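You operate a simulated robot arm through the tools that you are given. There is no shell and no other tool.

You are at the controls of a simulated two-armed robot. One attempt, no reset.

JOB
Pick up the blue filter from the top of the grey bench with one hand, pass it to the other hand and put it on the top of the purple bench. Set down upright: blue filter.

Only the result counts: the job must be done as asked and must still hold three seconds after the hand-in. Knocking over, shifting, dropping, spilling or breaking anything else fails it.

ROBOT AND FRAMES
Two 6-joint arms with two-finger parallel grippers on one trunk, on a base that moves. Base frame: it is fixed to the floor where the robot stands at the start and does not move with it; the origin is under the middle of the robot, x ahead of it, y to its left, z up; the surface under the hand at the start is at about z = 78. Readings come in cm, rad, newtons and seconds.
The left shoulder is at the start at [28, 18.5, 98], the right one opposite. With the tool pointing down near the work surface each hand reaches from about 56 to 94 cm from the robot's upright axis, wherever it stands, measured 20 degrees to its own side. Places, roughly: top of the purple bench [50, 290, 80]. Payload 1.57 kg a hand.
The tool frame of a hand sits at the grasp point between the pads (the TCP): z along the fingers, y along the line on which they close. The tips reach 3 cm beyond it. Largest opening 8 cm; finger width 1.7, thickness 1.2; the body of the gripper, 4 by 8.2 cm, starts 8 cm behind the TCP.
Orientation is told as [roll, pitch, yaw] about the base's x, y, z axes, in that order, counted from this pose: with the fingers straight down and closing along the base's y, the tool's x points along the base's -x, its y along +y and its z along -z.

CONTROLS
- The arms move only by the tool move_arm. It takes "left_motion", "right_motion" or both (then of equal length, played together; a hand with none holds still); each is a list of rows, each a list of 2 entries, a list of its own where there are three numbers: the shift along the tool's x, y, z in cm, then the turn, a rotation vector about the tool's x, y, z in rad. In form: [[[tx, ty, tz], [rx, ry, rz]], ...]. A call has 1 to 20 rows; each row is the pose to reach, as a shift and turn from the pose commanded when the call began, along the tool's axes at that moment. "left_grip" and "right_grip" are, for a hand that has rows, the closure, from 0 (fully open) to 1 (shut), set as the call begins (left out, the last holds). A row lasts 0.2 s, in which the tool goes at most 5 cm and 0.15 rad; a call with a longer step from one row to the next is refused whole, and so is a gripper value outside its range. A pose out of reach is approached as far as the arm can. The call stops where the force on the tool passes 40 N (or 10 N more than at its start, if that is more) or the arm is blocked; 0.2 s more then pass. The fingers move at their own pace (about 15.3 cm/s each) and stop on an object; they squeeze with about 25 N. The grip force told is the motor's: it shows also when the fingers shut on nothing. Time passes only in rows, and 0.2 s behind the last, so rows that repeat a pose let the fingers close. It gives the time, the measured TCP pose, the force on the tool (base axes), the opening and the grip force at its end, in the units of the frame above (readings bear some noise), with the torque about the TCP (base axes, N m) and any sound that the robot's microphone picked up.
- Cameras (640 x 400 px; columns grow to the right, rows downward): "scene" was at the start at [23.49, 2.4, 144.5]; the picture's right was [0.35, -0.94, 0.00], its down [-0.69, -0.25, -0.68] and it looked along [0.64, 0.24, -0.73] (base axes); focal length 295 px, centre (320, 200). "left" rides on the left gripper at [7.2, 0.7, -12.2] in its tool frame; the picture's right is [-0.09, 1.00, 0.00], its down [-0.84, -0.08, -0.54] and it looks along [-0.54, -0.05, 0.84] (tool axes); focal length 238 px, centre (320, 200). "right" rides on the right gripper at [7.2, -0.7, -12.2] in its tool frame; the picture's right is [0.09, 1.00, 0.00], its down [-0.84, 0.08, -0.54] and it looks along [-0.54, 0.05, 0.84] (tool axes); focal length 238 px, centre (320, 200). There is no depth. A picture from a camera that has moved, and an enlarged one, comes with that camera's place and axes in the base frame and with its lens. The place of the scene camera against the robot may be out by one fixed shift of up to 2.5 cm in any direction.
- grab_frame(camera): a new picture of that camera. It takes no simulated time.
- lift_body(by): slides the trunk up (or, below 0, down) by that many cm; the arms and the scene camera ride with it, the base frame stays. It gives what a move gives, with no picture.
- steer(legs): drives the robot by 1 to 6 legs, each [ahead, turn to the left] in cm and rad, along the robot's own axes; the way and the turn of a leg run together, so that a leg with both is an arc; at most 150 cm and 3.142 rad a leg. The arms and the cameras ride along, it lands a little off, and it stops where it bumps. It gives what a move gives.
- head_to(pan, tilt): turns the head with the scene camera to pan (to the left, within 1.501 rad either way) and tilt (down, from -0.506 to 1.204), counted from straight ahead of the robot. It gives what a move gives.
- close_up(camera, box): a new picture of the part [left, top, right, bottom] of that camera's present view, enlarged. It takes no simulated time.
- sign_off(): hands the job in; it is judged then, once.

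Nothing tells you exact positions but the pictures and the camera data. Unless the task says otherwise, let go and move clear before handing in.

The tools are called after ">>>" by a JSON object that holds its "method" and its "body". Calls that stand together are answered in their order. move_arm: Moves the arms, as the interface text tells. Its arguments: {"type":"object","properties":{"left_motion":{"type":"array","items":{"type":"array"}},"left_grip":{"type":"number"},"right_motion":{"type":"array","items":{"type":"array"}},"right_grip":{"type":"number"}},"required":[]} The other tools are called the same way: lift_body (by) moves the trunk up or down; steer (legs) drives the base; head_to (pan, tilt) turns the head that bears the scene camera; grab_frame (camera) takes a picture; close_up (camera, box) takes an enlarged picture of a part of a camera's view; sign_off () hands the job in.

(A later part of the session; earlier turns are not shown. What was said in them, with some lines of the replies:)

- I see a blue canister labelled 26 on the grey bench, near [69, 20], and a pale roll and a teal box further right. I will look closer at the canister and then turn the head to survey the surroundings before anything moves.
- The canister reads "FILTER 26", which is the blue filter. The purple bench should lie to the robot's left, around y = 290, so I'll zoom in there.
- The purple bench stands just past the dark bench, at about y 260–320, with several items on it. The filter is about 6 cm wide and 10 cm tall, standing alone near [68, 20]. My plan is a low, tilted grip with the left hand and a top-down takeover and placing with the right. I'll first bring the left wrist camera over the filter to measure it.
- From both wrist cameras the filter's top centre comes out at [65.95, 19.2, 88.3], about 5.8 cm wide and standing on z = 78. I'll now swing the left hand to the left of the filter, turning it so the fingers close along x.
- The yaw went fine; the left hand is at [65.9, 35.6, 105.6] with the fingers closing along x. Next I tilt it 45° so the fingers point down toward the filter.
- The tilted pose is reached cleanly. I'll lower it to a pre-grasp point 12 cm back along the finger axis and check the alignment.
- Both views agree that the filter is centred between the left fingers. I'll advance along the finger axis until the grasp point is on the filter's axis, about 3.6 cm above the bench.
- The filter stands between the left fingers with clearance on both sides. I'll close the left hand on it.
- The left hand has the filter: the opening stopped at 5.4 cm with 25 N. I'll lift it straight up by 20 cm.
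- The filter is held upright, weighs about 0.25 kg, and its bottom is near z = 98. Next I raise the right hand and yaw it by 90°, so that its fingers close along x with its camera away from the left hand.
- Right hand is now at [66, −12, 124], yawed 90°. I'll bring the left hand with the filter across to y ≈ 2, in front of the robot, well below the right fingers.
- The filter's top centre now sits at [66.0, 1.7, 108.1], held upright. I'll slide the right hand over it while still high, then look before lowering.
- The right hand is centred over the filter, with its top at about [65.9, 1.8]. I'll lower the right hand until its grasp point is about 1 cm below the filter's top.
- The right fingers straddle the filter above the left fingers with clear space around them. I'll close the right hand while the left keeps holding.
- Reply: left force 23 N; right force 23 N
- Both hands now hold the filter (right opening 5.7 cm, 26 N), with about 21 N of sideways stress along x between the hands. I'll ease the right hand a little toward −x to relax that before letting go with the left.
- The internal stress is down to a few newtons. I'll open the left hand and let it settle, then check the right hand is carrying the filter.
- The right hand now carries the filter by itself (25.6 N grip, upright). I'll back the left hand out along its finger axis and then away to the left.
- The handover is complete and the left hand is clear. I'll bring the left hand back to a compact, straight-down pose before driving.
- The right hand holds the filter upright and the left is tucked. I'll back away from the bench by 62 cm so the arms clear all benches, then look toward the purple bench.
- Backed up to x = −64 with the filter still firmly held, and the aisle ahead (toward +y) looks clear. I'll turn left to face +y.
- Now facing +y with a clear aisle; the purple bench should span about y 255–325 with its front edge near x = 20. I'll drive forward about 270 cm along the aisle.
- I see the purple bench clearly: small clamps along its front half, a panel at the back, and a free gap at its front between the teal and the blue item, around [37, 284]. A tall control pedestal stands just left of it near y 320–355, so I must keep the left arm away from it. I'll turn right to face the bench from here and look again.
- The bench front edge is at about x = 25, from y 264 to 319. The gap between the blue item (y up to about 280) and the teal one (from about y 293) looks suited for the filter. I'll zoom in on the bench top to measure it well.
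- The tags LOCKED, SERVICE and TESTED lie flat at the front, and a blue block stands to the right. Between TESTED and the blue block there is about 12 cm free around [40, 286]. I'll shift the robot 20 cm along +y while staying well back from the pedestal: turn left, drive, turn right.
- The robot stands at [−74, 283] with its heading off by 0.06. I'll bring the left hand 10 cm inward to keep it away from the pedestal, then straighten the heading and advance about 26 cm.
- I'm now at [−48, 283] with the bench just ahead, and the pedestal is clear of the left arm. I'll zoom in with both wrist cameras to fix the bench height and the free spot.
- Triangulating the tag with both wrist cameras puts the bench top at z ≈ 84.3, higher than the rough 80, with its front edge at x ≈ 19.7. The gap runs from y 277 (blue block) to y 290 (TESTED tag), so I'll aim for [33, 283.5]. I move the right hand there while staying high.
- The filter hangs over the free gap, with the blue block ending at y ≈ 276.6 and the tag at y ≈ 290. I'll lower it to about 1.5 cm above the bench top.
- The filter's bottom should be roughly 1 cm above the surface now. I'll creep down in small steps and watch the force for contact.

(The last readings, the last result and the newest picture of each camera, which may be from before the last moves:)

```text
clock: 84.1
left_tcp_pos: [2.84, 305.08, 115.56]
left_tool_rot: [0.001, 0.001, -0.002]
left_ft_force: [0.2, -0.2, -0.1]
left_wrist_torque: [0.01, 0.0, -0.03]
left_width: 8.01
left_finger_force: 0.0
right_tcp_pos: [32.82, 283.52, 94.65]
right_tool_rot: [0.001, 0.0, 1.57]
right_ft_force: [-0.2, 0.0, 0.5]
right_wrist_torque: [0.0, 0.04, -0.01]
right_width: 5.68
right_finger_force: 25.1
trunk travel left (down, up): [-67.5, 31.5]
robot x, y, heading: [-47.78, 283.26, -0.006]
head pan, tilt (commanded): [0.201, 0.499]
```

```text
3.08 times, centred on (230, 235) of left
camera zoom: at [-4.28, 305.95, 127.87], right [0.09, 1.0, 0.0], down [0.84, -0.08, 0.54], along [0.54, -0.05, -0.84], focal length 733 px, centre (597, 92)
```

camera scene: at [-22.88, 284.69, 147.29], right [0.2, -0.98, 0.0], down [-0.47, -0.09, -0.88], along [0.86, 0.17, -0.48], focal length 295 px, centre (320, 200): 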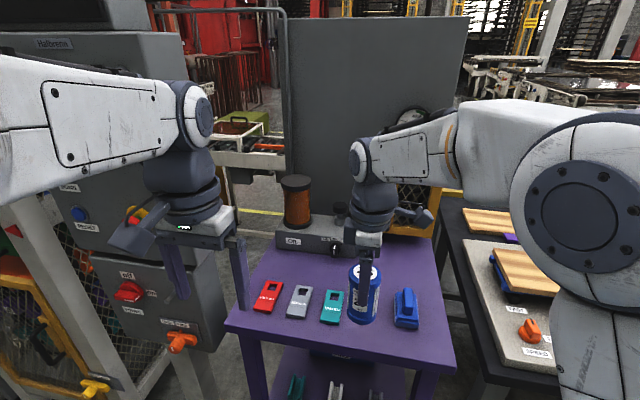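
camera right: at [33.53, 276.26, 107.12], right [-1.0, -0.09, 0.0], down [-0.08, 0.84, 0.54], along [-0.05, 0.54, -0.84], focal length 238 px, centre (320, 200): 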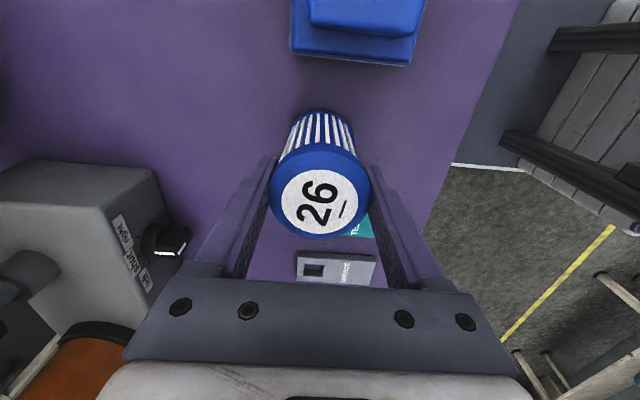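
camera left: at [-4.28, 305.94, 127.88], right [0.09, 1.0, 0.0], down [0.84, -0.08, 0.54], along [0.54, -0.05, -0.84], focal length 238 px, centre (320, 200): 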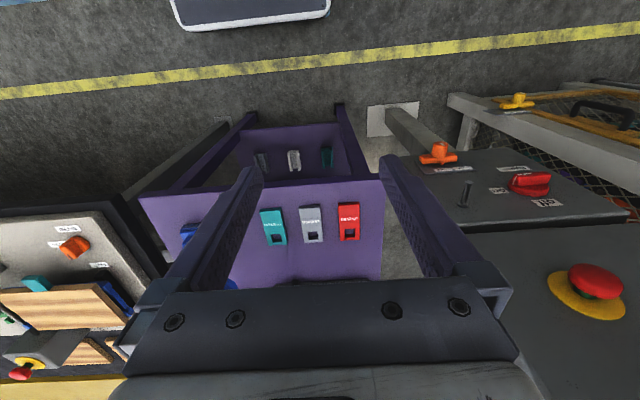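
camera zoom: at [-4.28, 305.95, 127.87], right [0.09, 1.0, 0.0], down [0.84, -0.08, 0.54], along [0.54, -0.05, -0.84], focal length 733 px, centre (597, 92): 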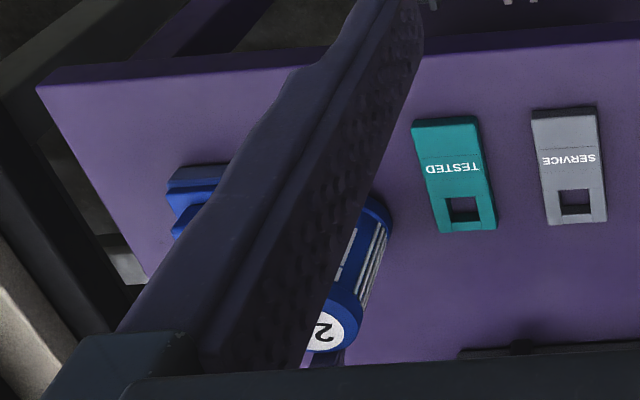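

No contact yet, though the shadow shows the filter is very close to the surface. I'll keep creeping down.

>>> {"method": "move_arm", "body": {"right_motion": [[[0, 0, 0.15], [0, 0, 0]], [[0, 0, 0.3], [0, 0, 0]], [[0, 0, 0.45], [0, 0, 0]], [[0, 0, 0.45], [0, 0, 0]]]}}

```text
clock: 85.1
left_tcp_pos: [2.81, 305.19, 115.78]
left_tool_rot: [0.0, 0.0, -0.001]
left_ft_force: [-0.1, -0.4, 0.3]
left_wrist_torque: [-0.01, 0.0, 0.03]
left_width: 8.01
left_finger_force: 0.0
right_tcp_pos: [32.72, 283.47, 94.21]
right_tool_rot: [-0.002, 0.0, 1.569]
right_ft_force: [-2.1, 0.1, 9.8]
right_wrist_torque: [-0.11, -0.01, -0.04]
right_width: 5.67
right_finger_force: 25.1
trunk travel left (down, up): [-67.5, 31.5]
robot x, y, heading: [-47.53, 283.04, -0.006]
head pan, tilt (commanded): [0.201, 0.499]
```

Contact: about 10 N upward at z = 94.2, so the bench top is at about 85. I'll check the pictures before opening.

>>> {"method": "close_up", "body": {"camera": "scene", "box": [320, 230, 440, 330]}}

>>> {"method": "grab_frame", "body": {"camera": "right"}}

```text
4.00 times, centred on (380, 280) of scene
camera zoom: at [-22.91, 284.69, 147.31], right [0.2, -0.98, 0.0], down [-0.47, -0.09, -0.88], along [0.86, 0.17, -0.48], focal length 1181 px, centre (80, -120)
```

zoom: 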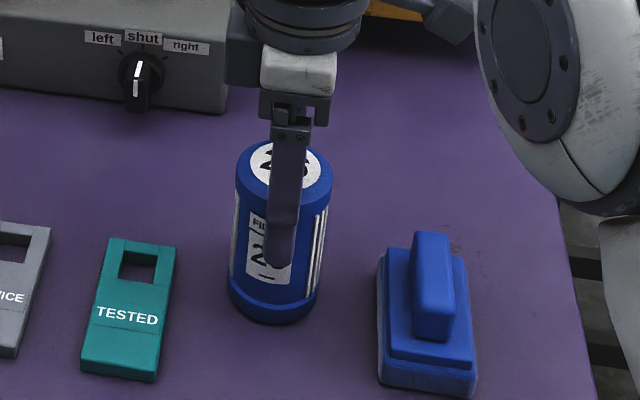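

```text
taken
camera right: at [33.44, 276.31, 106.39], right [-1.0, -0.09, 0.0], down [-0.08, 0.84, 0.54], along [-0.05, 0.54, -0.84], focal length 238 px, centre (320, 200)
```

right: 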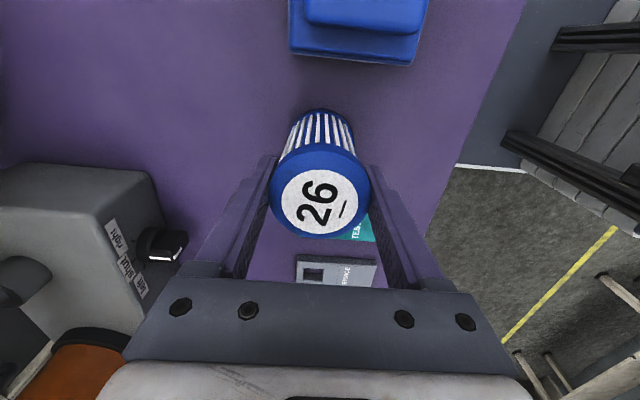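

The filter stands on the purple bench, upright and clear of its neighbours. I'll open the right hand and let it settle.

>>> {"method": "move_arm", "body": {"right_motion": [[[0, 0, -0.05], [0, 0, 0]], [[0, 0, -0.05], [0, 0, 0]], [[0, 0, -0.05], [0, 0, 0]], [[0, 0, -0.05], [0, 0, 0]]], "right_grip": 0}}

>>> {"method": "grab_frame", "body": {"camera": "right"}}

>>> {"method": "close_up", "body": {"camera": "scene", "box": [320, 230, 440, 330]}}

```text
clock: 86.1
left_tcp_pos: [2.86, 305.27, 115.69]
left_tool_rot: [0.0, -0.001, -0.003]
left_ft_force: [0.3, 0.3, 0.4]
left_wrist_torque: [0.04, -0.01, -0.02]
left_width: 8.0
left_finger_force: 0.0
right_tcp_pos: [32.88, 283.75, 94.14]
right_tool_rot: [0.0, 0.0, 1.568]
right_ft_force: [-0.4, 0.1, -0.3]
right_wrist_torque: [-0.03, 0.0, -0.02]
right_width: 8.0
right_finger_force: 0.1
trunk travel left (down, up): [-67.5, 31.5]
robot x, y, heading: [-48.34, 283.34, -0.005]
head pan, tilt (commanded): [0.201, 0.499]
```

```text
taken
camera right: at [33.52, 276.38, 106.33], right [-1.0, -0.09, 0.0], down [-0.08, 0.84, 0.54], along [-0.05, 0.54, -0.84], focal length 238 px, centre (320, 200)
```

right: 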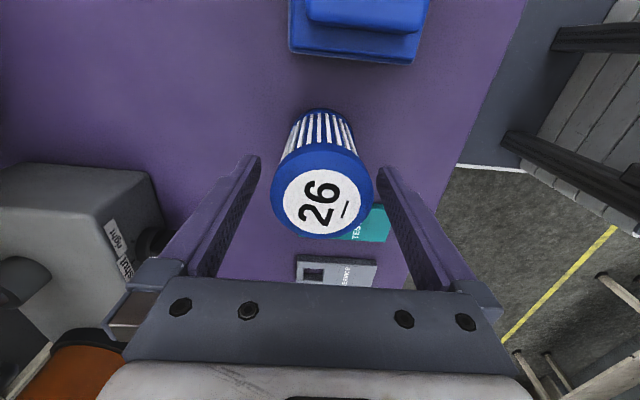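

```text
4.00 times, centred on (380, 280) of scene
camera zoom: at [-22.85, 284.69, 147.28], right [0.2, -0.98, 0.0], down [-0.47, -0.09, -0.88], along [0.86, 0.17, -0.48], focal length 1181 px, centre (80, -120)
```

zoom: 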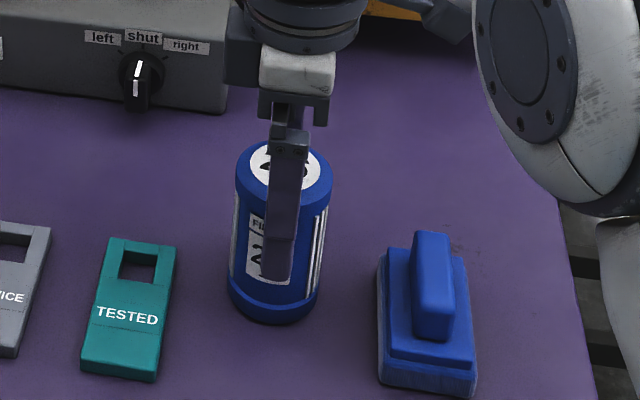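

The fingers are open with space on both sides and the filter stands still. I'll raise the right hand straight up by 16 cm.

>>> {"method": "move_arm", "body": {"right_motion": [[[0, 0, -1.0], [0, 0, 0]], [[0, 0, -2.5], [0, 0, 0]], [[0, 0, -4.5], [0, 0, 0]], [[0, 0, -7.0], [0, 0, 0]], [[0, 0, -10.0], [0, 0, 0]], [[0, 0, -13.0], [0, 0, 0]], [[0, 0, -16.0], [0, 0, 0]], [[0, 0, -16.0], [0, 0, 0]]]}}

>>> {"method": "grab_frame", "body": {"camera": "right"}}

>>> {"method": "grab_frame", "body": {"camera": "scene"}}

```text
clock: 87.9
left_tcp_pos: [2.96, 305.26, 115.73]
left_tool_rot: [0.0, 0.001, -0.002]
left_ft_force: [0.3, 0.0, 0.2]
left_wrist_torque: [0.03, 0.03, 0.0]
left_width: 8.0
left_finger_force: 0.1
right_tcp_pos: [32.99, 283.69, 110.04]
right_tool_rot: [0.001, 0.001, 1.57]
right_ft_force: [0.8, 0.2, -0.4]
right_wrist_torque: [0.03, 0.02, 0.01]
right_width: 8.02
right_finger_force: 0.1
trunk travel left (down, up): [-67.5, 31.5]
robot x, y, heading: [-47.67, 283.1, -0.003]
head pan, tilt (commanded): [0.201, 0.499]
```

```text
taken
camera right: at [33.64, 276.37, 122.18], right [-1.0, -0.09, 0.0], down [-0.08, 0.84, 0.54], along [-0.05, 0.54, -0.84], focal length 238 px, centre (320, 200)
```

right: 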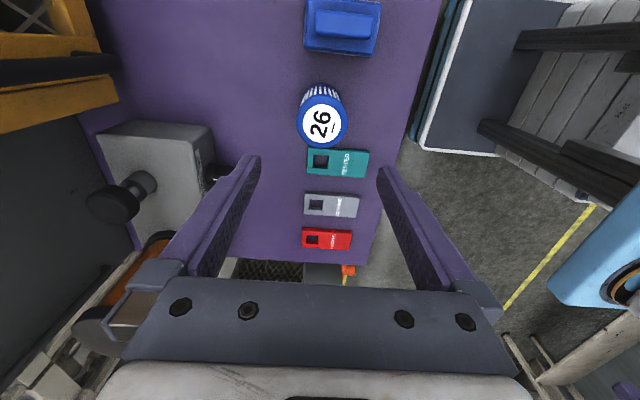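

```text
taken
camera scene: at [-22.85, 284.69, 147.29], right [0.2, -0.98, 0.0], down [-0.47, -0.09, -0.88], along [0.86, 0.17, -0.48], focal length 295 px, centre (320, 200)
```

scene: 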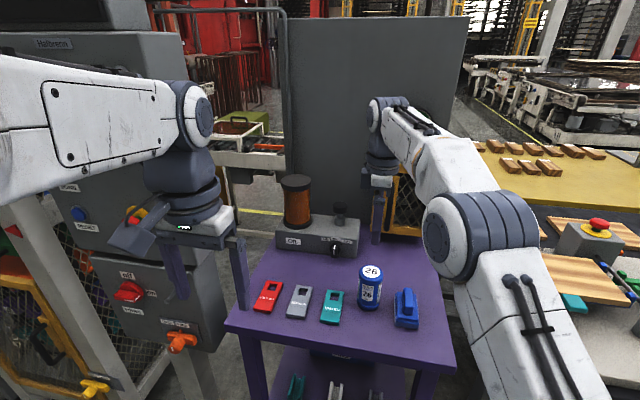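

The blue filter (26) stands upright on the purple bench near [33, 283.5], with the tags and the blue block where they were. Both hands are open and clear, so I'm handing the job in.

>>> {"method": "sign_off", "body": {}}

```text
The job is handed in.
```

The blue filter (labelled 26) is standing upright on the purple bench, and I've handed the job in; no verdict has come back yet.

- **Pick-up and pass:** The left hand picked it up from the grey bench with a low, tilted grip. The right hand took it from above in front of the robot before the left let go.
- **Placing:** I drove round to the purple bench and set it down with the right hand at about [33, 283.5], between the TESTED tag and the blue block. It has roughly 3.5 cm of free space on each side.
- **Bench height:** The purple bench's top is at about z = 85, not the rough 80 given. I lowered the filter in small steps and stopped when I felt it touch.
- **Surroundings:** In the last pictures the filter stood still and the tags and block were where they had been. I felt no contact with anything other than the filter and the bench it was set on.

Both hands are open and clear of the filter.
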